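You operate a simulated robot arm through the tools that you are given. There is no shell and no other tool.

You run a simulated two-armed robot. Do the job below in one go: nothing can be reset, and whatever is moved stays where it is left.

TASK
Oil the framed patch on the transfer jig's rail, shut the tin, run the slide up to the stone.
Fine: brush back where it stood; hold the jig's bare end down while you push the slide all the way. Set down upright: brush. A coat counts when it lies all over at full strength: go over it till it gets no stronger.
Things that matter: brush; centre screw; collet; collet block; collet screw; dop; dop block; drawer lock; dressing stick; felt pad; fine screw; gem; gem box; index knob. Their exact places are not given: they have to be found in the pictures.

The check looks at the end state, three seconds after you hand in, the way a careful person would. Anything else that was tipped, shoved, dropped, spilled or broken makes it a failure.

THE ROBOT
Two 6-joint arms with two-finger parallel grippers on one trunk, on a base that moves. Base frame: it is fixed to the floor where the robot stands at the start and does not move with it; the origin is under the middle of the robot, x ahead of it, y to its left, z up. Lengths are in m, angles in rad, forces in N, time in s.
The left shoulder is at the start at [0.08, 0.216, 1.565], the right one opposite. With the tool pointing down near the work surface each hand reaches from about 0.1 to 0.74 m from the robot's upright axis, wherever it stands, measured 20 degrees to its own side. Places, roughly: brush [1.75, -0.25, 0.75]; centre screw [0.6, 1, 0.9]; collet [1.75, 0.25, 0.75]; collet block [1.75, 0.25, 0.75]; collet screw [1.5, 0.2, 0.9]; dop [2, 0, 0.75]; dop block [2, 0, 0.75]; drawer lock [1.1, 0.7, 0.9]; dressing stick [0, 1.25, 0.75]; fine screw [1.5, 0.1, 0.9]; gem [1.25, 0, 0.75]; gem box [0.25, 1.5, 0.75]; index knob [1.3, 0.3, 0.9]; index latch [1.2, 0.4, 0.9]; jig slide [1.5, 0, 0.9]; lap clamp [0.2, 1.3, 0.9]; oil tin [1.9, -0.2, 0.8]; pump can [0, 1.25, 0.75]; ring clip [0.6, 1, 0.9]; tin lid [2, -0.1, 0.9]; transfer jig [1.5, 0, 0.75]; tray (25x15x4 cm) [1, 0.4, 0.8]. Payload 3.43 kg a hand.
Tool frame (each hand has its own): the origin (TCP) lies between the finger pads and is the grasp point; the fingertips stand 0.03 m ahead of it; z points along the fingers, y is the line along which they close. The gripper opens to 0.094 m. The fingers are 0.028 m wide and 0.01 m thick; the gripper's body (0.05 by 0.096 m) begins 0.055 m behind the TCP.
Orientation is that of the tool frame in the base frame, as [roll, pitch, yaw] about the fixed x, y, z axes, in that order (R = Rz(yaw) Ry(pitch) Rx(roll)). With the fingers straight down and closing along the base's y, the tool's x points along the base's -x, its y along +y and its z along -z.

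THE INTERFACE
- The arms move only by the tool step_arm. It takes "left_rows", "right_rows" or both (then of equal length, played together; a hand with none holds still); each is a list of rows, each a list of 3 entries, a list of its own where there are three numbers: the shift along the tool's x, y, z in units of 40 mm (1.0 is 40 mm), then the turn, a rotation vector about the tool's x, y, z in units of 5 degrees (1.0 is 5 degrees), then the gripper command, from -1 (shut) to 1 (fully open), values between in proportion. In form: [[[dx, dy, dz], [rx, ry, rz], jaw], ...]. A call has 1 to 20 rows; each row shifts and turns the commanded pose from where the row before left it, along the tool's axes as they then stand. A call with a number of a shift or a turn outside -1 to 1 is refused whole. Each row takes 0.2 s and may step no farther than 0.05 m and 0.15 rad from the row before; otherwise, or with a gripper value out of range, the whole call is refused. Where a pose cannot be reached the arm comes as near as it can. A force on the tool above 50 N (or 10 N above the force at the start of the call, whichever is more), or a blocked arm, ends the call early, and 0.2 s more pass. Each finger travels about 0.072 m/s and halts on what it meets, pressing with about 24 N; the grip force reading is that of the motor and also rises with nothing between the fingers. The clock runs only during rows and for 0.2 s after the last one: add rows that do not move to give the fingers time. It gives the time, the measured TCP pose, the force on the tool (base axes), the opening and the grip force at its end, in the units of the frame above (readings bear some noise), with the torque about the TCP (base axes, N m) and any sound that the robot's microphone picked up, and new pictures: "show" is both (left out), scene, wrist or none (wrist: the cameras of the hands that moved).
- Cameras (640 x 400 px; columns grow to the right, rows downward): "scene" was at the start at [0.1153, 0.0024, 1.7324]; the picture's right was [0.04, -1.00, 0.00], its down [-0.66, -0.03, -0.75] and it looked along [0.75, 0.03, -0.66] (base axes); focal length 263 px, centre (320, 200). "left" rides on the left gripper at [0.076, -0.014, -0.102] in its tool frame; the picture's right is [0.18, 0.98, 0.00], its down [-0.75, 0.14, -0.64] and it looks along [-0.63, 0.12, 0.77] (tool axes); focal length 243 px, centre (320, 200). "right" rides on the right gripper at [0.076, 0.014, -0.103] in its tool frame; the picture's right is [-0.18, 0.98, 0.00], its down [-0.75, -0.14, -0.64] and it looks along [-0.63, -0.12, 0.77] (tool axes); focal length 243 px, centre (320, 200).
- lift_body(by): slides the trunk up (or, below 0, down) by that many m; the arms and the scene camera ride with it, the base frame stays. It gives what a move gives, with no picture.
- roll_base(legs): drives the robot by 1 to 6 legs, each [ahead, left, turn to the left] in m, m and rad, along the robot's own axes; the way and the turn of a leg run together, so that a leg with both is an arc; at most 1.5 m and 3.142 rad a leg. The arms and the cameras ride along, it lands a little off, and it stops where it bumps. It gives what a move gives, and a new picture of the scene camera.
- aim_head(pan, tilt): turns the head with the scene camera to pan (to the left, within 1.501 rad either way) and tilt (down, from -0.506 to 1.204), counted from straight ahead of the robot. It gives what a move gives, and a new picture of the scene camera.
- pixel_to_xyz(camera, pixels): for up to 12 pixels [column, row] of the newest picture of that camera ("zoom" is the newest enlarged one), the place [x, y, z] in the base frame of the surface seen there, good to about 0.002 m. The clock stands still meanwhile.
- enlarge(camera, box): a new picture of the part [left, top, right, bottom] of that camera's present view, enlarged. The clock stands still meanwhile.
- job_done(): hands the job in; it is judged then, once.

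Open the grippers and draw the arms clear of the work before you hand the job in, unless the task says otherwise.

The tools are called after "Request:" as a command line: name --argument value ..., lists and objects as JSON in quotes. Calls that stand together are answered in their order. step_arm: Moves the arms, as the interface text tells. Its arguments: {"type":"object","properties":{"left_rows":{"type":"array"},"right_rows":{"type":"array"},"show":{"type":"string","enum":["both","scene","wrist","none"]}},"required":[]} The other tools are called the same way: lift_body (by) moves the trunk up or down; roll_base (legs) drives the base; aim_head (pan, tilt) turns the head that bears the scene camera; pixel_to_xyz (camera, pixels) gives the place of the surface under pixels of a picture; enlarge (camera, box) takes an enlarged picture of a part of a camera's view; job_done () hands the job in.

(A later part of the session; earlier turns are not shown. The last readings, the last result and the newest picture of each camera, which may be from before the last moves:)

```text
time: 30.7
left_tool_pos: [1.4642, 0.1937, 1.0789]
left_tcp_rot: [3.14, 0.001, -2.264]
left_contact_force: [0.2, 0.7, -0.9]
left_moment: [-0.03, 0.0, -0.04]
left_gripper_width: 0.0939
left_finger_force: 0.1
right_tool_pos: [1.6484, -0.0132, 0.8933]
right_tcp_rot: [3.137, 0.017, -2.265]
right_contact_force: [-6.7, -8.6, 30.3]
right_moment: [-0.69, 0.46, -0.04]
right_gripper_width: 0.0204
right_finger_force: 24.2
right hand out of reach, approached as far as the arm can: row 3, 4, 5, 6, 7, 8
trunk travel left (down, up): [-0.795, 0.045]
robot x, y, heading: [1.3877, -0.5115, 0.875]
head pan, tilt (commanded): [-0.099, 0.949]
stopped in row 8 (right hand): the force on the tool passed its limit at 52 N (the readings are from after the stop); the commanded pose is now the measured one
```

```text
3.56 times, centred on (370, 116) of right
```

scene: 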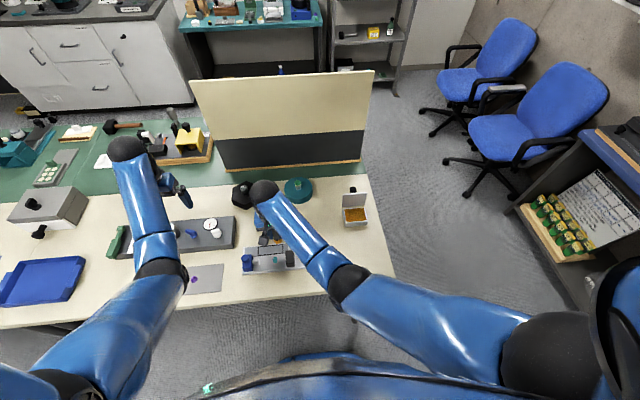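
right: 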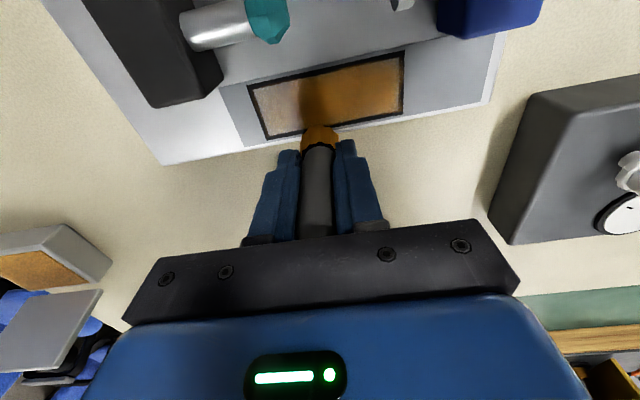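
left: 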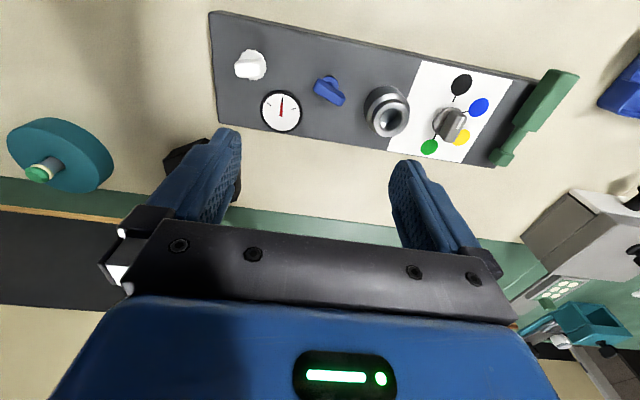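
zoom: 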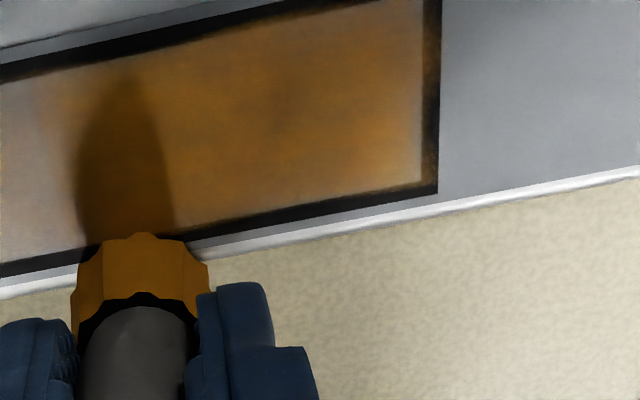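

The arm hit a reach limit, and the brush slid off the plate's back edge (TCP forward 0.548, z 0.893, 30 N). I raise it straight up off the jig first and look.

Request:
step_arm --right_rows '[[[0, 0, -0.2], [0, 0, 0], -1], [[0, 0, -0.5], [0, 0, 0], -1], [[0, 0, -0.5], [0, 0, 0], -1], [[0, 0, 0], [0, 0, 0], -1]]' --show "both"

```text
time: 31.7
left_tool_pos: [1.4647, 0.1986, 1.0769]
left_tcp_rot: [3.141, 0.001, -2.263]
left_contact_force: [-0.1, 0.1, -1.0]
left_moment: [0.03, 0.01, 0.02]
left_gripper_width: 0.094
left_finger_force: 0.0
right_tool_pos: [1.6497, 0.0066, 0.9248]
right_tcp_rot: [3.141, 0.014, -2.265]
right_contact_force: [0.6, 0.5, -0.1]
right_moment: [-0.01, 0.0, -0.02]
right_gripper_width: 0.0204
right_finger_force: 24.0
right hand out of reach, approached as far as the arm can: row 1, 2, 3
trunk travel left (down, up): [-0.795, 0.045]
robot x, y, heading: [1.3886, -0.5105, 0.878]
head pan, tilt (commanded): [-0.099, 0.949]
```

scene: 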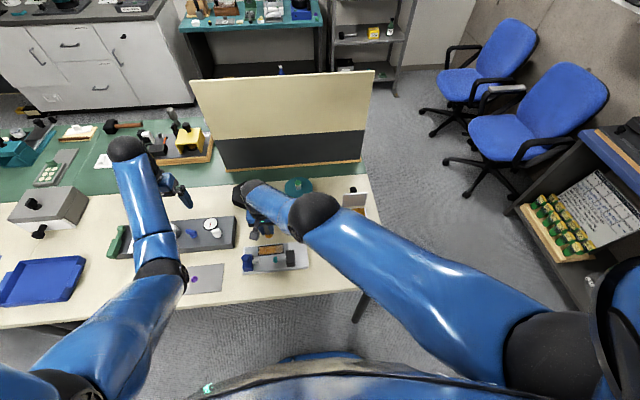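
right: 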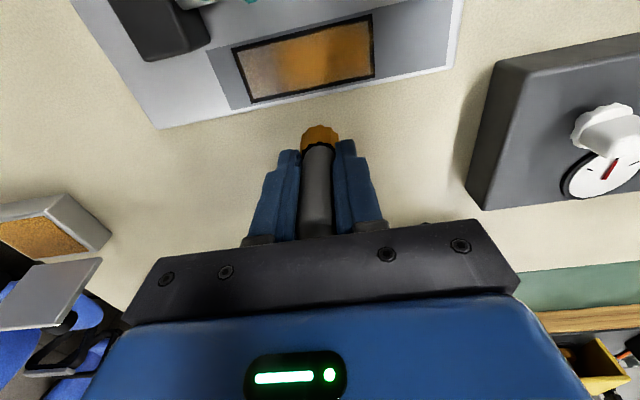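

The jig seems in place and the brush is still gripped, but the arm's elbow has wandered into an awkward posture. I measure the elbow and wrist to understand it, and check the jig's corners.

Request:
pixel_to_xyz --camera "scene" --pixels '[[315, 212], [250, 188], [545, 335], [265, 205], [262, 225], [244, 272], [311, 266], [307, 241], [430, 275]]'

Request:
enlarge --camera "right" --box '[60, 0, 480, 262]'

Request:
enlarge --camera "scene" --box '[220, 160, 380, 282]'

```text
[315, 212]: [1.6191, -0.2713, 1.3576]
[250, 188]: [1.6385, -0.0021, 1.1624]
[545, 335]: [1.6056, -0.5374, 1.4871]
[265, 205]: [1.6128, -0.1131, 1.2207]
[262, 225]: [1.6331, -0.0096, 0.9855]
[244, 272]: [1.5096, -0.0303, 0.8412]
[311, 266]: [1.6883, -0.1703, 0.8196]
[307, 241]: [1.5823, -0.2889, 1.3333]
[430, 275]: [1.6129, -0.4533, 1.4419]
```

```text
1.52 times, centred on (270, 131) of right
```

zoom: 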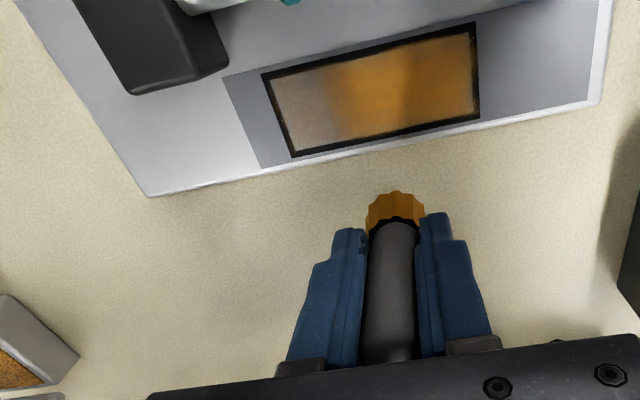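

```text
3.28 times, centred on (300, 221) of scene
```

zoom: 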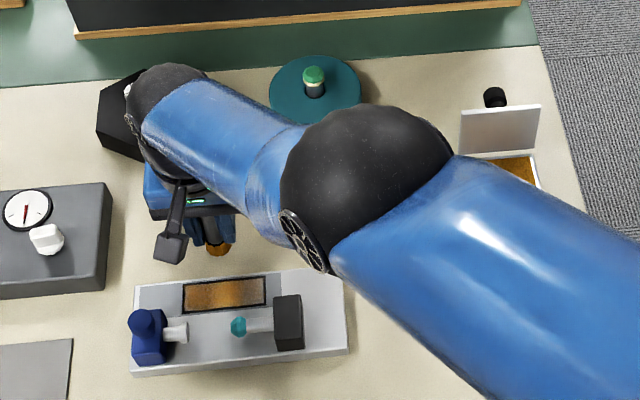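

The left part of the patch is already deep amber, the right part thinner. The elbow is swivelled inward and up; I try moving the hand right and up out of the limit, watching the readout.

Request:
step_arm --right_rows '[[[0, -0.5, -0.2], [0, 0, 0], -1], [[0, -0.5, -0.4], [0, 0, 0], -1], [[0, -0.5, -0.4], [0, 0, 0], -1], [[0, -0.5, -0.4], [0, 0, 0], -1], [[0, 0, 0], [0, 0, 0], -1]]' --show "both"

```text
time: 32.9
left_tool_pos: [1.4653, 0.1966, 1.0779]
left_tcp_rot: [3.14, -0.001, -2.267]
left_contact_force: [-0.9, -0.3, 0.8]
left_moment: [-0.01, 0.02, 0.0]
left_gripper_width: 0.0939
left_finger_force: 0.1
right_tool_pos: [1.7191, 0.0105, 0.9513]
right_tcp_rot: [3.141, 0.011, -2.265]
right_contact_force: [0.0, -0.3, 0.3]
right_moment: [0.02, 0.0, 0.01]
right_gripper_width: 0.0205
right_finger_force: 23.8
right hand out of reach, approached as far as the arm can: row 1, 2, 3, 4
trunk travel left (down, up): [-0.795, 0.045]
robot x, y, heading: [1.3867, -0.513, 0.88]
head pan, tilt (commanded): [-0.099, 0.949]
```

scene: 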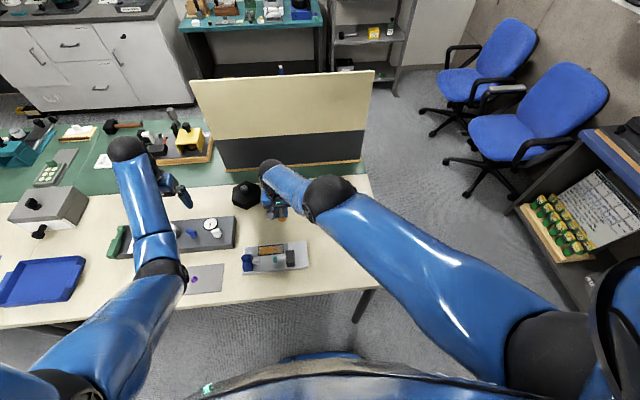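
right: 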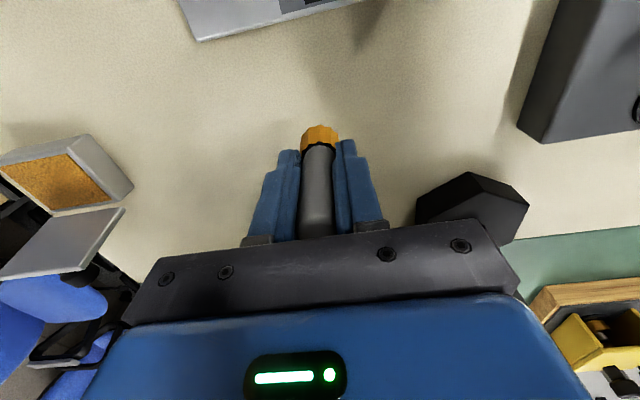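

The arm is fully straight (shoulder–elbow–wrist in line), so inward moves have no leverage; that is the cause. I command a clear inward move (back, right, up) and then wait some rows to let the elbow bend.

Request:
step_arm --right_rows '[[[0.5, -0.3, -0.4], [0, 0, 0], -1], [[0.5, -0.3, -0.4], [0, 0, 0], -1], [[0, 0, 0], [0, 0, 0], -1], [[0, 0, 0], [0, 0, 0], -1], [[0, 0, 0], [0, 0, 0], -1], [[0, 0, 0], [0, 0, 0], -1]]' --show "scene"

```text
time: 34.3
left_tool_pos: [1.4644, 0.1975, 1.0768]
left_tcp_rot: [3.141, -0.002, -2.267]
left_contact_force: [0.1, -0.4, -0.5]
left_moment: [0.01, -0.01, 0.01]
left_gripper_width: 0.094
left_finger_force: 0.1
right_tool_pos: [1.7218, 0.0133, 0.9547]
right_tcp_rot: [3.141, 0.012, -2.264]
right_contact_force: [0.7, -0.1, -0.6]
right_moment: [0.03, 0.01, -0.01]
right_gripper_width: 0.0204
right_finger_force: 23.7
right hand out of reach, approached as far as the arm can: row 1, 2
trunk travel left (down, up): [-0.795, 0.045]
robot x, y, heading: [1.3865, -0.512, 0.88]
head pan, tilt (commanded): [-0.099, 0.949]
```

scene: 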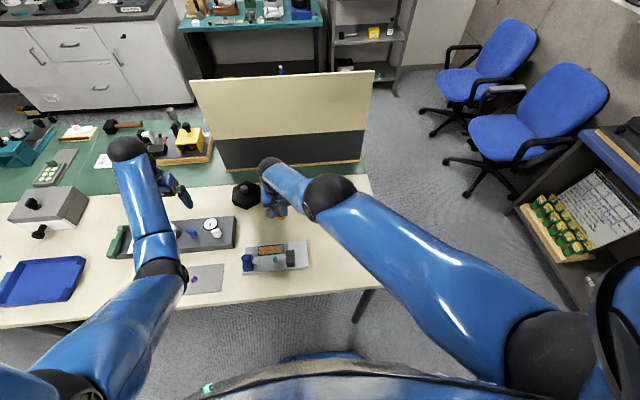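

Barely any movement, so the arm is stuck near full stretch. I measure points along the arm to see the elbow angle.

Request:
pixel_to_xyz --camera "scene" --pixels '[[335, 185], [312, 200], [345, 200], [272, 165], [290, 180], [283, 195], [400, 235], [450, 275], [510, 310], [540, 335], [277, 210], [325, 195]]'

Request:
enlarge --camera "scene" --box '[230, 140, 390, 240]'

```text
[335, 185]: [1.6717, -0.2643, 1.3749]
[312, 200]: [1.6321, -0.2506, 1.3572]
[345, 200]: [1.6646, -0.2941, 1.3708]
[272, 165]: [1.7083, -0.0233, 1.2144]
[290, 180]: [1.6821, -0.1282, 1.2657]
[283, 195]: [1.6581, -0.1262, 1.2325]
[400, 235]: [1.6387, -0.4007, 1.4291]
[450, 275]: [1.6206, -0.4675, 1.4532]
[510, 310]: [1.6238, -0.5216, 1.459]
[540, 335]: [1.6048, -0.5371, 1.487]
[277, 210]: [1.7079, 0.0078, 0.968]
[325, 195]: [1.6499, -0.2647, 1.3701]
```

```text
4.00 times, centred on (310, 190) of scene
```

zoom: 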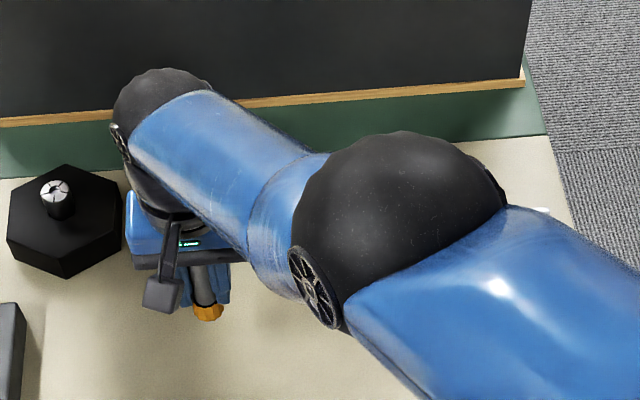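

The arm is exactly straight (upper arm 0.41 m and forearm 0.31 m in line), so it must be unlocked in free space. I raise the hand a little along its arc so the brush clears the jig, then back the robot away from the bench.

Request:
step_arm --right_rows '[[[0, 0, -0.7], [0, 0, 0], -1], [[0, 0, -0.7], [0, 0, 0], -1], [[0, 0, 0], [0, 0, 0], -1]]' --show "scene"

```text
time: 35.1
left_tool_pos: [1.4648, 0.1981, 1.0765]
left_tcp_rot: [3.14, 0.0, -2.266]
left_contact_force: [-0.6, 0.3, 0.3]
left_moment: [0.03, 0.01, 0.02]
left_gripper_width: 0.0941
left_finger_force: 0.1
right_tool_pos: [1.7256, 0.0343, 1.0015]
right_tcp_rot: [3.139, 0.01, -2.264]
right_contact_force: [-0.2, 1.0, -0.9]
right_moment: [0.0, 0.0, 0.01]
right_gripper_width: 0.0205
right_finger_force: 23.8
right hand out of reach, approached as far as the arm can: row 1, 2
trunk travel left (down, up): [-0.795, 0.045]
robot x, y, heading: [1.3915, -0.5138, 0.875]
head pan, tilt (commanded): [-0.099, 0.949]
```

scene: 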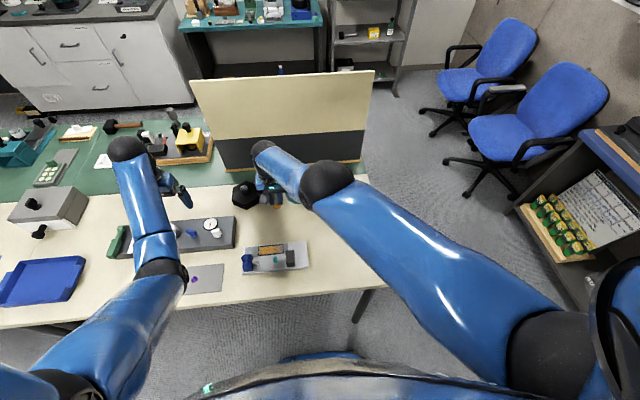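

This time it rose 4.7 cm and came about 9 mm inside the sphere, so the elbow is bending again. I try a backward/right/up move now.

Request:
step_arm --right_rows '[[[0.4, -0.3, -0.5], [0, 0, 0], -1], [[0.4, -0.3, -0.5], [0, 0, 0], -1], [[0, 0, 0], [0, 0, 0], -1]]' --show "scene"

```text
time: 35.9
left_tool_pos: [1.4652, 0.1962, 1.0779]
left_tcp_rot: [-3.141, -0.001, -2.265]
left_contact_force: [-0.2, 0.8, -0.6]
left_moment: [0.03, -0.03, 0.0]
left_gripper_width: 0.0943
left_finger_force: 0.1
right_tool_pos: [1.7318, 0.0424, 1.0244]
right_tcp_rot: [3.138, 0.012, -2.266]
right_contact_force: [-0.7, -1.2, -1.7]
right_moment: [0.0, -0.01, -0.03]
right_gripper_width: 0.0206
right_finger_force: 23.9
right hand out of reach, approached as far as the arm can: row 1, 2
trunk travel left (down, up): [-0.795, 0.045]
robot x, y, heading: [1.3884, -0.5104, 0.876]
head pan, tilt (commanded): [-0.099, 0.949]
```

scene: 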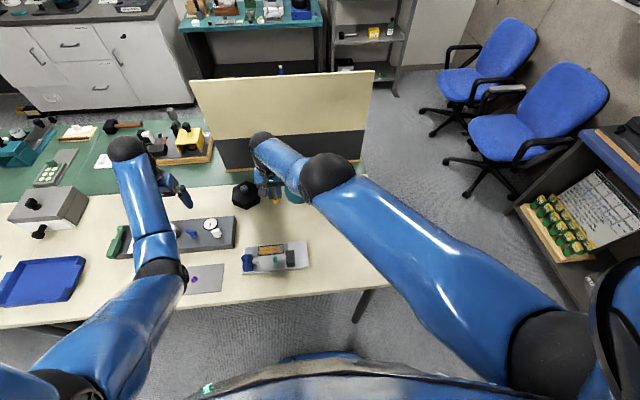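

All stuck poses lie on one sphere about the shoulder, so the elbow seems caught at its straight-end stop. I back the robot 0.43 m off the bench (brush bottom is at 0.963, above everything) to unlock it over free floor.

Request:
roll_base --legs '[[-0.43, 0.0, 0.0]]'

```text
time: 38.5
left_tool_pos: [1.1869, -0.1366, 1.0767]
left_tcp_rot: [3.141, -0.006, -2.262]
left_contact_force: [-0.7, 0.6, -1.1]
left_moment: [0.01, -0.01, -0.01]
left_gripper_width: 0.0937
left_finger_force: 0.0
right_tool_pos: [1.4527, -0.2925, 1.0225]
right_tcp_rot: [3.14, 0.011, -2.263]
right_contact_force: [-0.1, 0.8, -0.6]
right_moment: [-0.03, -0.01, 0.0]
right_gripper_width: 0.0203
right_finger_force: 24.1
trunk travel left (down, up): [-0.795, 0.045]
robot x, y, heading: [1.1075, -0.8489, 0.882]
head pan, tilt (commanded): [-0.099, 0.949]
```

scene: 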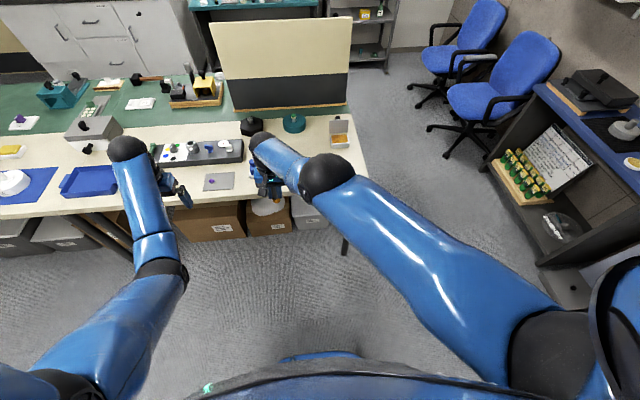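

Now the hand is in free space. I push the arm slightly outward past its stretch, then upward, to let the elbow pass to its normal side.

Request:
step_arm --right_rows '[[[-0.5, 0.3, 0.4], [0, 0, 0], -1], [[0, 0, 0], [0, 0, 0], -1], [[0.3, -0.3, -0.8], [0, 0, 0], -1], [[0.3, -0.3, -0.8], [0, 0, 0], -1], [[0.3, -0.3, -0.8], [0, 0, 0], -1], [[0, 0, 0], [0, 0, 0], -1]]' --show "scene"

```text
time: 39.9
left_tool_pos: [1.1861, -0.1379, 1.077]
left_tcp_rot: [-3.141, -0.001, -2.265]
left_contact_force: [-0.5, -1.2, -0.3]
left_moment: [0.01, 0.01, -0.02]
left_gripper_width: 0.0939
left_finger_force: 0.0
right_tool_pos: [1.4569, -0.3447, 1.1148]
right_tcp_rot: [3.141, 0.01, -2.263]
right_contact_force: [0.1, -0.1, 0.1]
right_moment: [-0.02, -0.02, 0.03]
right_gripper_width: 0.0206
right_finger_force: 23.8
right hand out of reach, approached as far as the arm can: row 1
trunk travel left (down, up): [-0.795, 0.045]
robot x, y, heading: [1.1076, -0.8445, 0.881]
head pan, tilt (commanded): [-0.099, 0.949]
```

scene: 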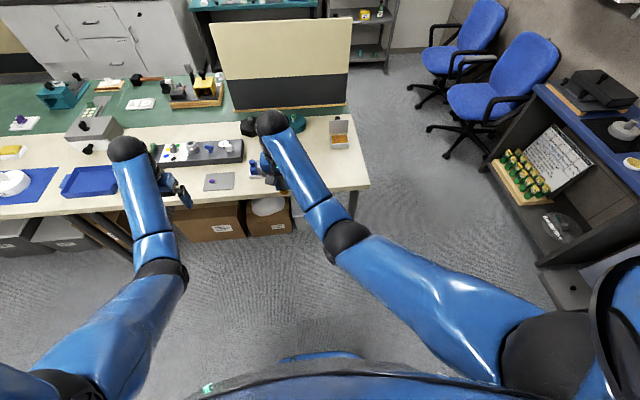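

The elbow is bent normally again (elbow at (345,240)) with the brush still held. I drive back to the bench, this time 0.15 m further left so the whole patch is well within the right arm's reach.

Request:
roll_base --legs '[[0.43, 0.15, 0.0]]'

```text
time: 42.7
left_tool_pos: [1.3337, 0.2845, 1.0785]
left_tcp_rot: [-3.141, 0.002, -2.254]
left_contact_force: [-0.8, -0.1, -0.2]
left_moment: [0.03, -0.01, 0.02]
left_gripper_width: 0.094
left_finger_force: 0.0
right_tool_pos: [1.6065, 0.0803, 1.1152]
right_tcp_rot: [3.139, 0.013, -2.253]
right_contact_force: [0.8, -0.7, 0.2]
right_moment: [0.01, -0.04, -0.01]
right_gripper_width: 0.0204
right_finger_force: 23.8
trunk travel left (down, up): [-0.795, 0.045]
robot x, y, heading: [1.2639, -0.4217, 0.886]
head pan, tilt (commanded): [-0.099, 0.949]
```

scene: 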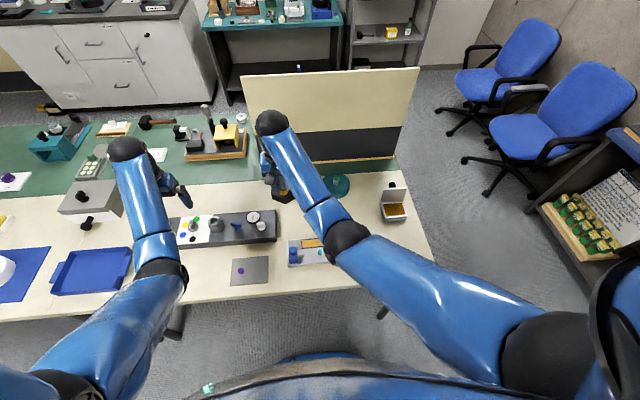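

The robot stands at (1.264,−0.422), heading 0.886. I bring the brush to over the patch at z≈1.0 and take wrist and scene pictures.

Request:
step_arm --right_rows '[[[0.37, -0.41, 0.57], [0, 0, 0], -1], [[0.37, -0.41, 0.57], [0, 0, 0], -1], [[0.37, -0.41, 0.57], [0, 0, 0], -1], [[0.37, -0.41, 0.57], [0, 0, 0], -1], [[0.37, -0.41, 0.57], [0, 0, 0], -1], [[0, 0, 0], [0, 0, 0], -1]]' --show "both"

Request:
enlarge --camera "right" --box '[200, 0, 440, 150]'

```text
time: 44.1
left_tool_pos: [1.3332, 0.2866, 1.077]
left_tcp_rot: [3.141, 0.003, -2.257]
left_contact_force: [-0.2, 0.0, 0.6]
left_moment: [-0.02, 0.0, 0.0]
left_gripper_width: 0.0941
left_finger_force: 0.0
right_tool_pos: [1.6242, -0.0246, 0.9997]
right_tcp_rot: [3.139, 0.012, -2.253]
right_contact_force: [0.6, 0.0, -0.9]
right_moment: [0.01, 0.0, 0.01]
right_gripper_width: 0.0205
right_finger_force: 24.0
trunk travel left (down, up): [-0.795, 0.045]
robot x, y, heading: [1.2658, -0.4232, 0.883]
head pan, tilt (commanded): [-0.099, 0.949]
```

scene: 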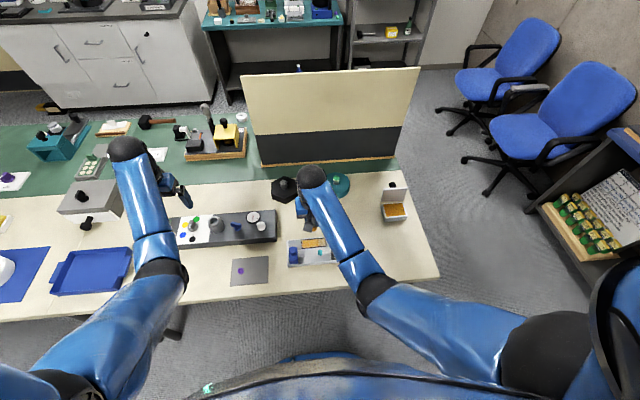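
right: 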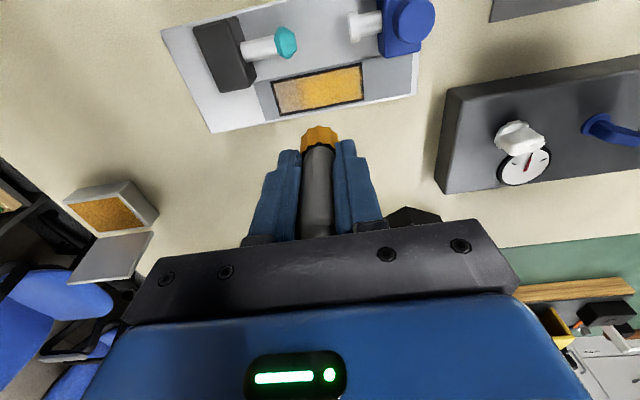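

```text
2.67 times, centred on (320, 75) of right
```

zoom: 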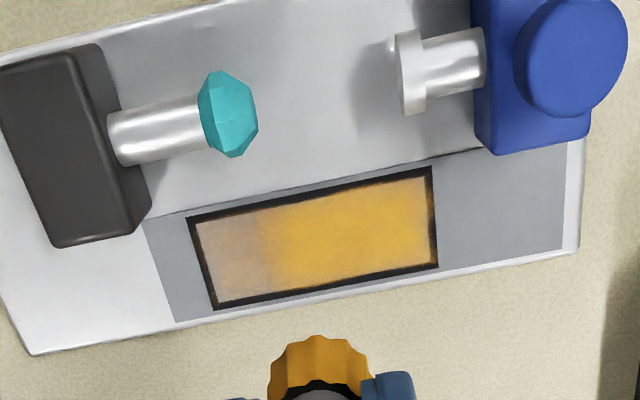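

The left two-thirds are well coated, the right third thin. I re-measure the patch corners and jig corners from here to see if it shifted.

Request:
pixel_to_xyz --camera "zoom" --pixels '[[195, 222], [429, 175], [432, 262], [218, 303], [315, 240], [30, 353], [578, 252], [320, 350], [300, 375], [345, 372], [230, 110], [575, 50]]'

```text
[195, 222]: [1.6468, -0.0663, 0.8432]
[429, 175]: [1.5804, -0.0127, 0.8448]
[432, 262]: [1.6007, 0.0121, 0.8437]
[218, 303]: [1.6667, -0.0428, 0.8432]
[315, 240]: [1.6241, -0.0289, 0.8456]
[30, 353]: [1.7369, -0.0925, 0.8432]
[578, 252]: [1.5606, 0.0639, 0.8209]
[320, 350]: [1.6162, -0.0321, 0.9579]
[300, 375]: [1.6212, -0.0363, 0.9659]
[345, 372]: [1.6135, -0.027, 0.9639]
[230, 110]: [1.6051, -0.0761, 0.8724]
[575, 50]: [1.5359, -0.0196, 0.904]
```

The jig has not moved. I lower the brush onto the thin right end of the patch, stopping just above contact.

Request:
step_arm --right_rows '[[[0.03, -0.45, 0.4], [0, 0, 0], -1], [[0.03, -0.44, 0.6], [0, 0, 0], -1], [[0, 0, 0.7], [0, 0, 0], -1], [[0, 0, 0.6], [0, 0, 0], -1], [[0, 0, 0.03], [0, 0, 0], -1], [[0, 0, 0], [0, 0, 0], -1]]' --show "wrist"

```text
time: 45.5
left_tool_pos: [1.3343, 0.2852, 1.0776]
left_tcp_rot: [-3.14, 0.0, -2.256]
left_contact_force: [-1.2, -0.4, 0.0]
left_moment: [0.03, -0.03, 0.03]
left_gripper_width: 0.094
left_finger_force: 0.1
right_tool_pos: [1.6494, -0.0497, 0.9058]
right_tcp_rot: [3.138, 0.014, -2.255]
right_contact_force: [-0.3, -0.2, -0.3]
right_moment: [-0.02, 0.04, 0.01]
right_gripper_width: 0.0205
right_finger_force: 24.5
trunk travel left (down, up): [-0.795, 0.045]
robot x, y, heading: [1.2622, -0.4203, 0.892]
head pan, tilt (commanded): [-0.099, 0.949]
```

right: 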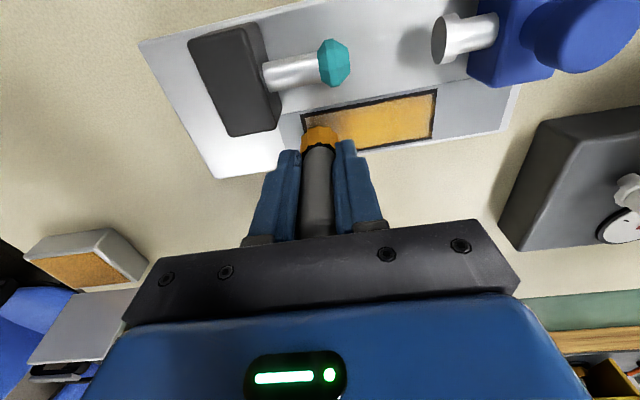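

No contact yet at z 0.9058. I lower in 1.2 mm steps to find touch.

Request:
step_arm --right_rows '[[[0, 0, 0.03], [0, 0, 0], -1], [[0, 0, 0.03], [0, 0, 0], -1], [[0, 0, 0], [0, 0, 0], -1]]' --show "none"

```text
time: 46.3
left_tool_pos: [1.3347, 0.2864, 1.0775]
left_tcp_rot: [3.141, -0.001, -2.254]
left_contact_force: [1.2, -0.8, 0.1]
left_moment: [-0.01, 0.02, 0.04]
left_gripper_width: 0.0939
left_finger_force: 0.1
right_tool_pos: [1.6502, -0.0493, 0.9039]
right_tcp_rot: [3.14, 0.013, -2.254]
right_contact_force: [0.1, 0.1, -1.0]
right_moment: [0.01, -0.03, 0.01]
right_gripper_width: 0.0207
right_finger_force: 24.2
trunk travel left (down, up): [-0.795, 0.045]
robot x, y, heading: [1.2636, -0.4207, 0.889]
head pan, tilt (commanded): [-0.099, 0.949]
```

The brush slipped up a little in the grip earlier, so contact lies lower; I continue down by small steps.

Request:
step_arm --right_rows '[[[0, 0, 0.025], [0, 0, 0], -1], [[0, 0, 0.025], [0, 0, 0], -1], [[0, 0, 0], [0, 0, 0], -1]]' --show "none"

```text
time: 47.1
left_tool_pos: [1.3337, 0.2855, 1.0775]
left_tcp_rot: [3.141, 0.0, -2.255]
left_contact_force: [-0.4, 0.2, 0.6]
left_moment: [-0.01, 0.0, -0.04]
left_gripper_width: 0.0937
left_finger_force: 0.1
right_tool_pos: [1.6502, -0.0489, 0.9021]
right_tcp_rot: [3.138, 0.012, -2.255]
right_contact_force: [0.2, -0.3, -0.3]
right_moment: [-0.02, -0.01, 0.0]
right_gripper_width: 0.0204
right_finger_force: 23.9
trunk travel left (down, up): [-0.795, 0.045]
robot x, y, heading: [1.265, -0.4247, 0.89]
head pan, tilt (commanded): [-0.099, 0.949]
```

Still free at z 0.902; two more small steps down.

Request:
step_arm --right_rows '[[[0, 0, 0.025], [0, 0, 0], -1], [[0, 0, 0.025], [0, 0, 0], -1], [[0, 0, 0], [0, 0, 0], -1]]' --show "wrist"

```text
time: 47.9
left_tool_pos: [1.3343, 0.2856, 1.0759]
left_tcp_rot: [3.141, -0.002, -2.255]
left_contact_force: [-0.6, 0.3, -0.5]
left_moment: [0.01, 0.03, -0.02]
left_gripper_width: 0.0935
left_finger_force: 0.0
right_tool_pos: [1.6498, -0.049, 0.9001]
right_tcp_rot: [3.141, 0.013, -2.254]
right_contact_force: [-0.6, 0.8, -1.6]
right_moment: [0.0, -0.01, -0.01]
right_gripper_width: 0.0204
right_finger_force: 23.5
trunk travel left (down, up): [-0.795, 0.045]
robot x, y, heading: [1.2679, -0.4267, 0.888]
head pan, tilt (commanded): [-0.099, 0.949]
```

right: 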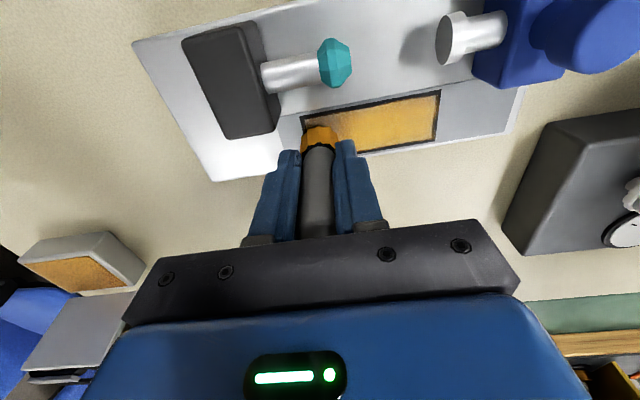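

Probably the brush slipped up by about 1 cm in the hand (contact expected near z 0.894). I continue down 4 mm, then fine.

Request:
step_arm --right_rows '[[[0, 0, 0.05], [0, 0, 0], -1], [[0, 0, 0.05], [0, 0, 0], -1], [[0, 0, 0], [0, 0, 0], -1]]' --show "none"

```text
time: 48.7
left_tool_pos: [1.3361, 0.2868, 1.0764]
left_tcp_rot: [3.141, -0.003, -2.254]
left_contact_force: [0.2, -0.3, 0.0]
left_moment: [0.0, -0.01, 0.0]
left_gripper_width: 0.0937
left_finger_force: 0.1
right_tool_pos: [1.6511, -0.0496, 0.8955]
right_tcp_rot: [3.139, 0.011, -2.253]
right_contact_force: [-0.1, -0.2, -0.4]
right_moment: [-0.02, 0.01, 0.02]
right_gripper_width: 0.0205
right_finger_force: 24.2
trunk travel left (down, up): [-0.795, 0.045]
robot x, y, heading: [1.2627, -0.4242, 0.889]
head pan, tilt (commanded): [-0.099, 0.949]
```

Still free at 0.8955. I go on in 1 mm steps.

Request:
step_arm --right_rows '[[[0, 0, 0.025], [0, 0, 0], -1], [[0, 0, 0.025], [0, 0, 0], -1], [[0, 0, 0], [0, 0, 0], -1]]' --show "none"

```text
time: 49.5
left_tool_pos: [1.3347, 0.2842, 1.0788]
left_tcp_rot: [-3.14, 0.0, -2.257]
left_contact_force: [-0.5, 0.6, 0.4]
left_moment: [0.01, 0.0, 0.02]
left_gripper_width: 0.0939
left_finger_force: 0.0
right_tool_pos: [1.6512, -0.0494, 0.8937]
right_tcp_rot: [3.141, 0.015, -2.255]
right_contact_force: [1.0, -0.8, 8.3]
right_moment: [-0.05, -0.12, -0.04]
right_gripper_width: 0.0204
right_finger_force: 24.0
trunk travel left (down, up): [-0.795, 0.045]
robot x, y, heading: [1.2636, -0.4249, 0.884]
head pan, tilt (commanded): [-0.099, 0.949]
```

Contact at z 0.8937 with 8 N. I make a slow full stroke left and back, 3 mm behind and then 3 mm in front of the centre line.

Request:
step_arm --right_rows '[[[-0.08, 0, 0], [0, 0, 0], -1], [[0, 0.19, 0], [0, 0, 0], -1], [[0, 0.19, 0], [0, 0, 0], -1], [[0, 0.19, 0], [0, 0, 0], -1], [[0, 0.19, 0], [0, 0, 0], -1], [[0, 0.19, 0], [0, 0, 0], -1], [[0, 0.19, 0], [0, 0, 0], -1], [[0, 0.19, 0], [0, 0, 0], -1], [[0, 0.19, 0], [0, 0, 0], -1], [[0, 0.19, 0], [0, 0, 0], -1], [[0.16, 0, 0], [0, 0, 0], -1], [[0, -0.19, 0], [0, 0, 0], -1], [[0, -0.19, 0], [0, 0, 0], -1], [[0, -0.19, 0], [0, 0, 0], -1], [[0, -0.19, 0], [0, 0, 0], -1], [[0, -0.19, 0], [0, 0, 0], -1], [[0, -0.19, 0], [0, 0, 0], -1], [[0, -0.19, 0], [0, 0, 0], -1], [[0, -0.19, 0], [0, 0, 0], -1], [[0, -0.19, 0], [0, 0, 0], -1]]' --show "wrist"

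Request:
enlarge --camera "right" --box '[280, 70, 456, 180]'

```text
time: 53.7
left_tool_pos: [1.3333, 0.2855, 1.0773]
left_tcp_rot: [-3.141, 0.0, -2.255]
left_contact_force: [0.5, 0.9, 0.2]
left_moment: [0.01, 0.0, 0.01]
left_gripper_width: 0.0939
left_finger_force: 0.2
right_tool_pos: [1.6483, -0.0515, 0.8939]
right_tcp_rot: [3.139, 0.014, -2.253]
right_contact_force: [-1.6, 2.3, 5.8]
right_moment: [0.09, 0.03, -0.01]
right_gripper_width: 0.0203
right_finger_force: 24.5
trunk travel left (down, up): [-0.795, 0.045]
robot x, y, heading: [1.2656, -0.4244, 0.884]
head pan, tilt (commanded): [-0.099, 0.949]
```

right: 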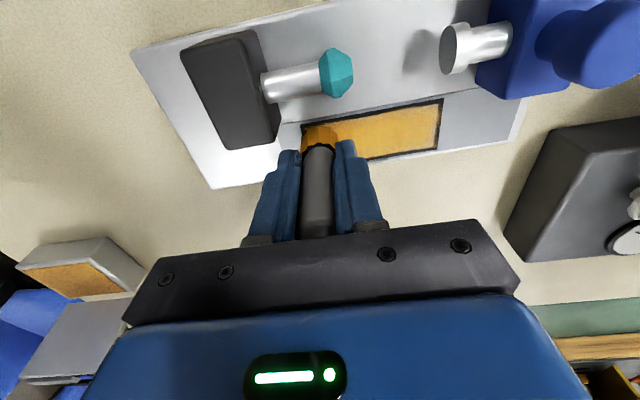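

```text
3.64 times, centred on (368, 125) of right
```

zoom: 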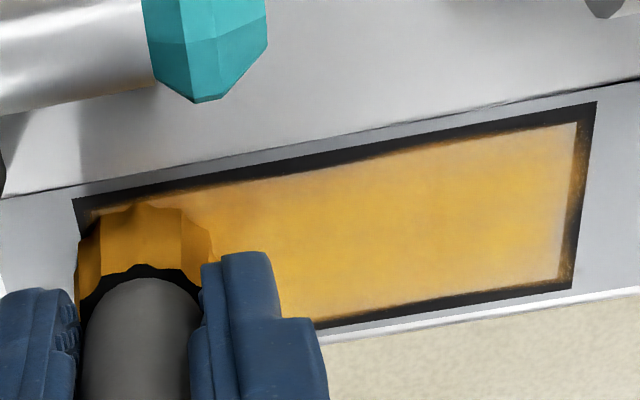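

The middle is now strong; the rim along the edges and ends is slightly thinner. I run strokes 7 mm to each side of the centre line to fill the edges.

Request:
step_arm --right_rows '[[[0.1, 0, 0], [0, 0, 0], -1], [[0, 0.2, 0], [0, 0, 0], -1], [[0, 0.2, 0], [0, 0, 0], -1], [[0, 0.2, 0], [0, 0, 0], -1], [[0, 0.2, 0], [0, 0, 0], -1], [[0, 0.2, 0], [0, 0, 0], -1], [[0, 0.2, 0], [0, 0, 0], -1], [[0, 0.2, 0], [0, 0, 0], -1], [[0, 0.2, 0], [0, 0, 0], -1], [[0, 0.2, 0], [0, 0, 0], -1], [[-0.18, 0, 0], [0, 0, 0], -1], [[-0.18, 0, 0], [0, 0, 0], -1], [[0, -0.22, 0], [0, 0, 0], -1], [[0, -0.22, 0], [0, 0, 0], -1], [[0, -0.22, 0], [0, 0, 0], -1], [[0, -0.22, 0], [0, 0, 0], -1], [[0, -0.22, 0], [0, 0, 0], -1], [[0, -0.22, 0], [0, 0, 0], -1], [[0, -0.22, 0], [0, 0, 0], -1], [[0, -0.26, 0], [0, 0, 0], -1]]' --show "wrist"

Request:
enlarge --camera "right" --box '[280, 60, 456, 170]'

```text
time: 57.9
left_tool_pos: [1.335, 0.2858, 1.0775]
left_tcp_rot: [3.14, 0.0, -2.254]
left_contact_force: [-0.2, 0.1, -0.4]
left_moment: [0.0, 0.01, -0.02]
left_gripper_width: 0.0944
left_finger_force: 0.1
right_tool_pos: [1.6549, -0.0439, 0.8938]
right_tcp_rot: [3.141, 0.014, -2.252]
right_contact_force: [-1.4, 1.2, 4.8]
right_moment: [0.11, 0.0, 0.0]
right_gripper_width: 0.0203
right_finger_force: 23.7
trunk travel left (down, up): [-0.795, 0.045]
robot x, y, heading: [1.2652, -0.4253, 0.883]
head pan, tilt (commanded): [-0.099, 0.949]
```

right: 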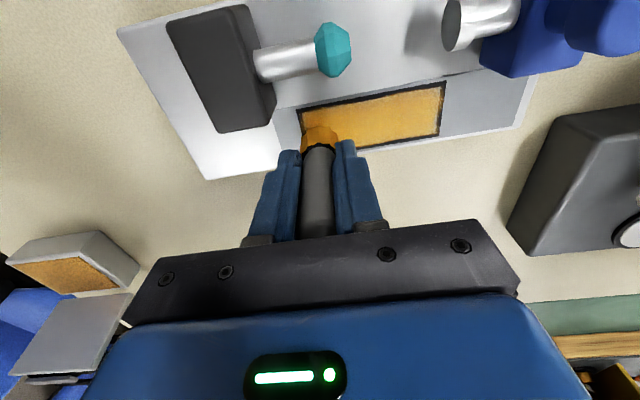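

```text
3.64 times, centred on (368, 115) of right
```

zoom: 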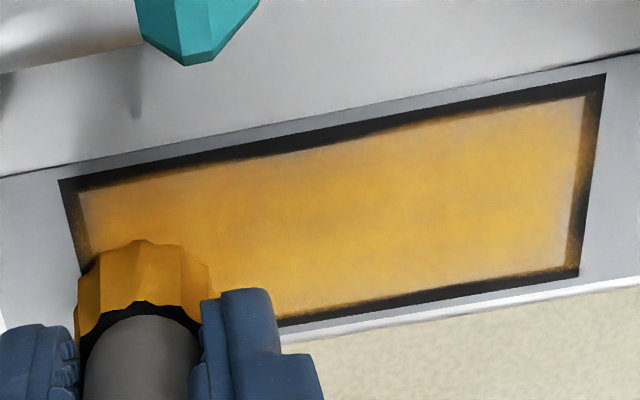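

Thin strips about 3 mm wide remain at the two ends. I sweep across the patch at the right end, run to the left end and sweep across there as well.

Request:
step_arm --right_rows '[[[0, -0.15, 0], [0, 0, 0], -1], [[0.18, 0, 0], [0, 0, 0], -1], [[0.18, 0, 0], [0, 0, 0], -1], [[-0.18, 0, 0], [0, 0, 0], -1], [[0, 0.255, 0], [0, 0, 0], -1], [[0, 0.255, 0], [0, 0, 0], -1], [[0, 0.255, 0], [0, 0, 0], -1], [[0, 0.255, 0], [0, 0, 0], -1], [[0, 0.255, 0], [0, 0, 0], -1], [[0, 0.255, 0], [0, 0, 0], -1], [[0, 0.255, 0], [0, 0, 0], -1], [[0, 0.255, 0], [0, 0, 0], -1], [[0.18, 0, 0], [0, 0, 0], -1], [[-0.18, 0, 0], [0, 0, 0], -1], [[-0.18, 0, 0], [0, 0, 0], -1], [[0, 0, 0], [0, 0, 0], -1], [[0.18, 0, 0], [0, 0, 0], -1], [[0.18, 0, 0], [0, 0, 0], -1]]' --show "wrist"

Request:
enlarge --camera "right" --box '[190, 70, 366, 180]'

```text
time: 61.7
left_tool_pos: [1.3344, 0.2849, 1.0771]
left_tcp_rot: [-3.141, 0.0, -2.254]
left_contact_force: [1.3, -0.1, 0.4]
left_moment: [0.01, -0.03, 0.0]
left_gripper_width: 0.094
left_finger_force: 0.1
right_tool_pos: [1.5881, -0.0069, 0.8934]
right_tcp_rot: [3.139, 0.012, -2.254]
right_contact_force: [1.0, -0.3, 3.7]
right_moment: [0.05, -0.07, -0.01]
right_gripper_width: 0.0204
right_finger_force: 23.6
trunk travel left (down, up): [-0.795, 0.045]
robot x, y, heading: [1.2652, -0.4263, 0.883]
head pan, tilt (commanded): [-0.099, 0.949]
```

right: 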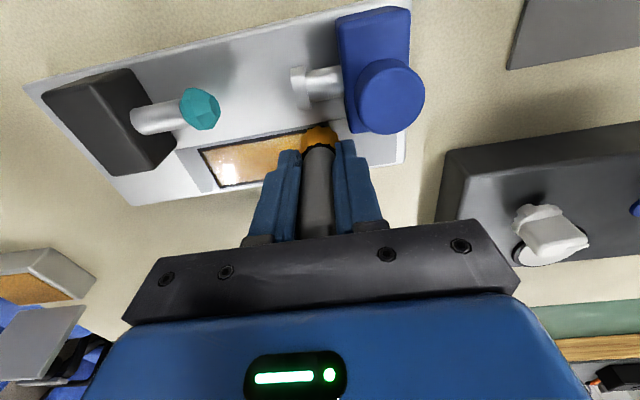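

```text
3.64 times, centred on (278, 125) of right
```

zoom: 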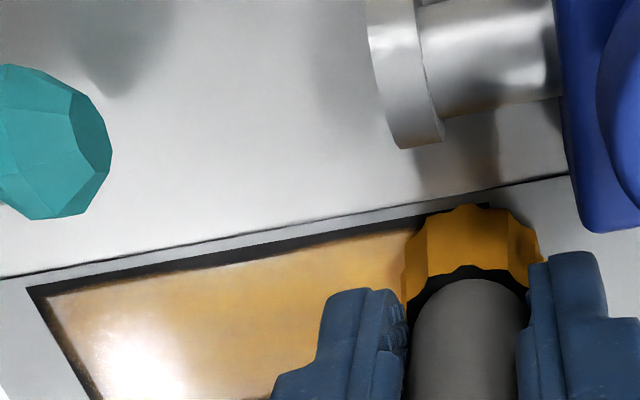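

The light glare hides the right end. I make one more pass along both long edges (9 mm off centre each side).

Request:
step_arm --right_rows '[[[0.06, 0, 0], [0, 0, 0], -1], [[0, -0.255, 0], [0, 0, 0], -1], [[0, -0.255, 0], [0, 0, 0], -1], [[0, -0.255, 0], [0, 0, 0], -1], [[0, -0.255, 0], [0, 0, 0], -1], [[0, -0.255, 0], [0, 0, 0], -1], [[0, -0.255, 0], [0, 0, 0], -1], [[0, -0.255, 0], [0, 0, 0], -1], [[0, -0.255, 0], [0, 0, 0], -1], [[-0.22, 0, 0], [0, 0, 0], -1], [[-0.22, 0, 0], [0, 0, 0], -1], [[0, 0.255, 0], [0, 0, 0], -1], [[0, 0.255, 0], [0, 0, 0], -1], [[0, 0.255, 0], [0, 0, 0], -1], [[0, 0.255, 0], [0, 0, 0], -1], [[0, 0.255, 0], [0, 0, 0], -1], [[0, 0.255, 0], [0, 0, 0], -1], [[0, 0.255, 0], [0, 0, 0], -1], [[0, 0.255, 0], [0, 0, 0], -1]]' --show "wrist"

Request:
enlarge --camera "right" --box '[190, 70, 366, 180]'

```text
time: 65.7
left_tool_pos: [1.3349, 0.2863, 1.0778]
left_tcp_rot: [-3.14, 0.001, -2.255]
left_contact_force: [0.7, 0.0, -0.3]
left_moment: [0.01, -0.04, -0.03]
left_gripper_width: 0.0938
left_finger_force: 0.1
right_tool_pos: [1.5956, 0.0039, 0.8955]
right_tcp_rot: [3.14, 0.012, -2.253]
right_contact_force: [1.6, -1.8, 4.0]
right_moment: [-0.06, -0.07, -0.03]
right_gripper_width: 0.0204
right_finger_force: 24.5
trunk travel left (down, up): [-0.795, 0.045]
robot x, y, heading: [1.2664, -0.4256, 0.889]
head pan, tilt (commanded): [-0.099, 0.949]
```

right: 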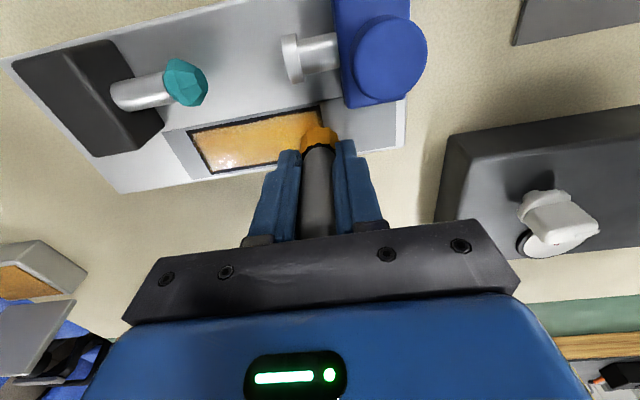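

```text
3.64 times, centred on (278, 125) of right
```

zoom: 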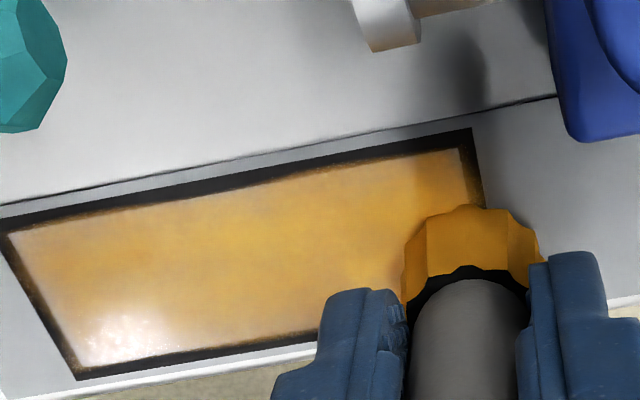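

The patch looks evenly amber now. I lift the brush well clear and move it right so I can inspect the patch; the left hand also rises ahead of lowering the trunk a little for reach.

Request:
step_arm --right_rows '[[[0, 0, -0.3], [0, 0, 0], -1], [[0, 0, -0.7], [0, 0, 0], -1], [[0, 0, -0.7], [0, 0, 0], -1], [[0, 0, -0.7], [0, 0, 0], -1], [[0, 0, -0.7], [0, 0, 0], -1], [[0, 0, -0.7], [0, 0, 0], -1], [[0, -0.8, 0], [0, 0, 0], -1], [[0, -0.8, 0], [0, 0, 0], -1], [[0, -0.8, 0], [0, 0, 0], -1], [[0, -0.8, 0], [0, 0, 0], -1], [[0, -0.8, 0], [0, 0, 0], -1], [[0, 0, 0], [0, 0, 0], -1]]' --left_rows '[[[0.4, 0, -0.6], [0, 0, 0], 1], [[0.4, 0, -0.6], [0, 0, 0], 1], [[0.4, 0, -0.6], [0, 0, 0], 1], [[0.4, 0, 0], [0, 0, 0], 1], [[0, 0, 0], [0, 0, 0], 1], [[0, 0, 0], [0, 0, 0], 1], [[0, 0, 0], [0, 0, 0], 1], [[0, 0, 0], [0, 0, 0], 1], [[0, 0, 0], [0, 0, 0], 1], [[0, 0, 0], [0, 0, 0], 1], [[0, 0, 0], [0, 0, 0], 1], [[0, 0, 0], [0, 0, 0], 1]]' --show "both"

Request:
enlarge --camera "scene" --box '[280, 225, 360, 275]'

Request:
enlarge --camera "right" --box '[320, 0, 640, 200]'

```text
time: 68.3
left_tool_pos: [1.3209, 0.2791, 1.0761]
left_tcp_rot: [-3.14, 0.0, -2.256]
left_contact_force: [-0.6, 0.1, -0.1]
left_moment: [-0.01, 0.02, -0.01]
left_gripper_width: 0.0939
left_finger_force: 0.1
left hand out of reach, approached as far as the arm can: row 1, 2, 3, 4
right_tool_pos: [1.7198, -0.0956, 1.0383]
right_tcp_rot: [3.14, 0.013, -2.254]
right_contact_force: [0.1, 0.5, -0.4]
right_moment: [0.02, 0.0, 0.02]
right_gripper_width: 0.0208
right_finger_force: 23.8
right hand out of reach, approached as far as the arm can: row 10
trunk travel left (down, up): [-0.795, 0.045]
robot x, y, heading: [1.2626, -0.4236, 0.882]
head pan, tilt (commanded): [-0.099, 0.949]
```

scene: 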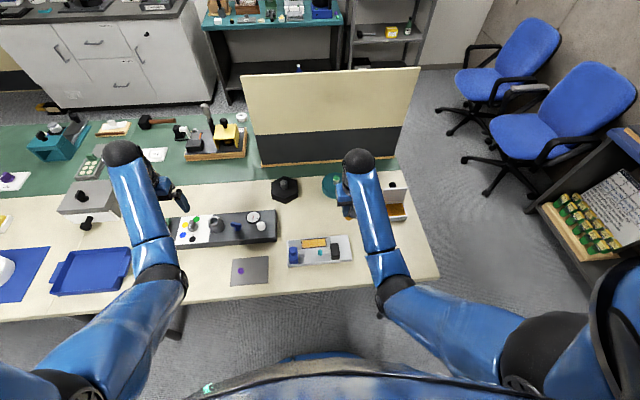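
right: 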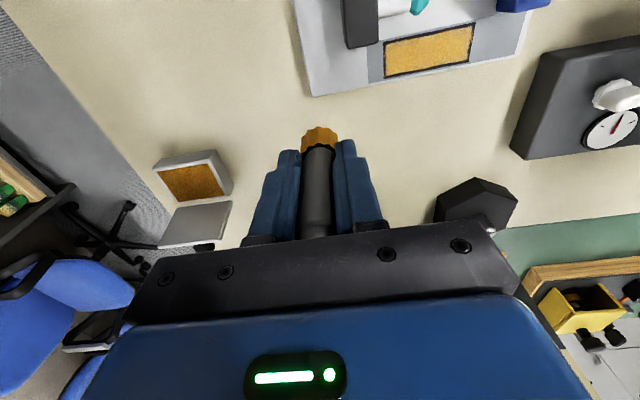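
left: 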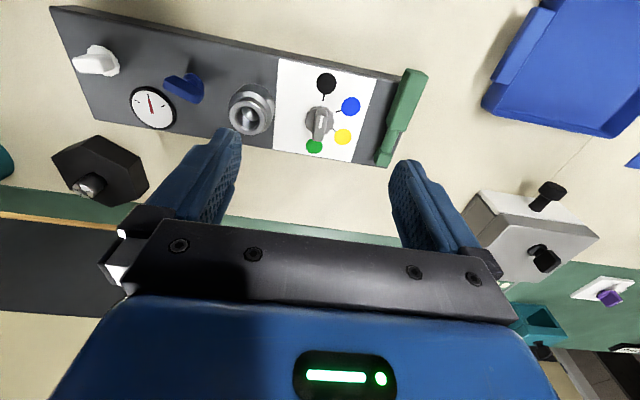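

```text
8.00 times, centred on (320, 250) of scene
```

zoom: 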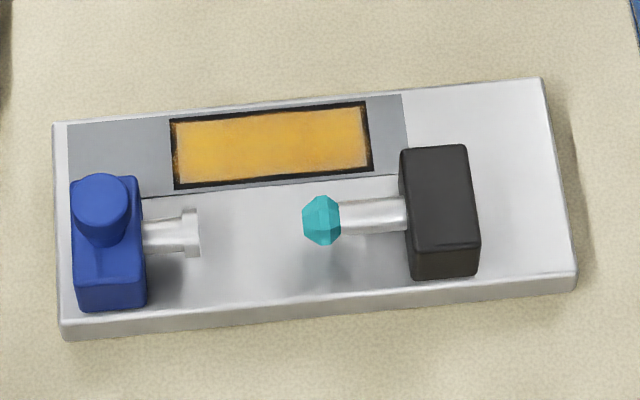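

```text
2.00 times, centred on (480, 100) of right
```

zoom: 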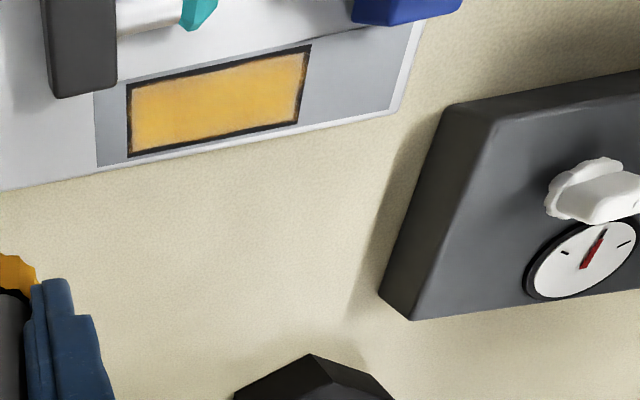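

The patch is amber all over in the scene view. I enlarge further to judge the edges and compare with the tin's colour; note both arms must be kept off full stretch.

Request:
enlarge --camera "scene" --box '[298, 234, 330, 254]'

Request:
enlarge --camera "right" --box '[370, 10, 490, 85]'

```text
16.00 times, centred on (314, 244) of scene
```

zoom: 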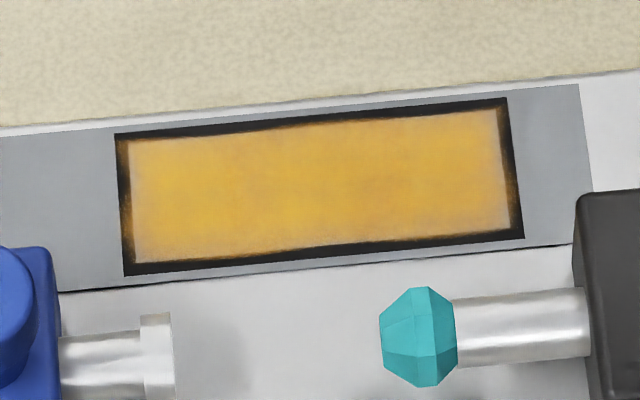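

```text
5.33 times, centred on (430, 48) of right
```

zoom: 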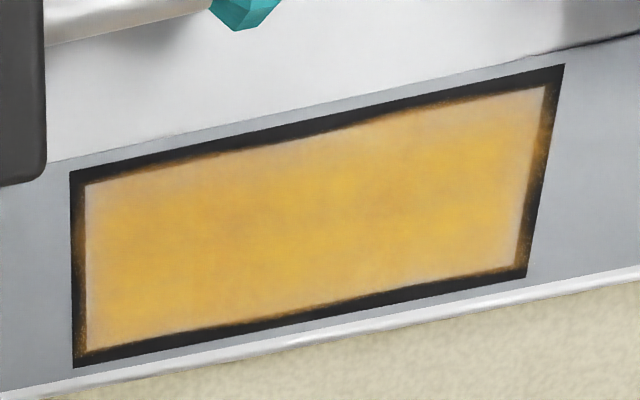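

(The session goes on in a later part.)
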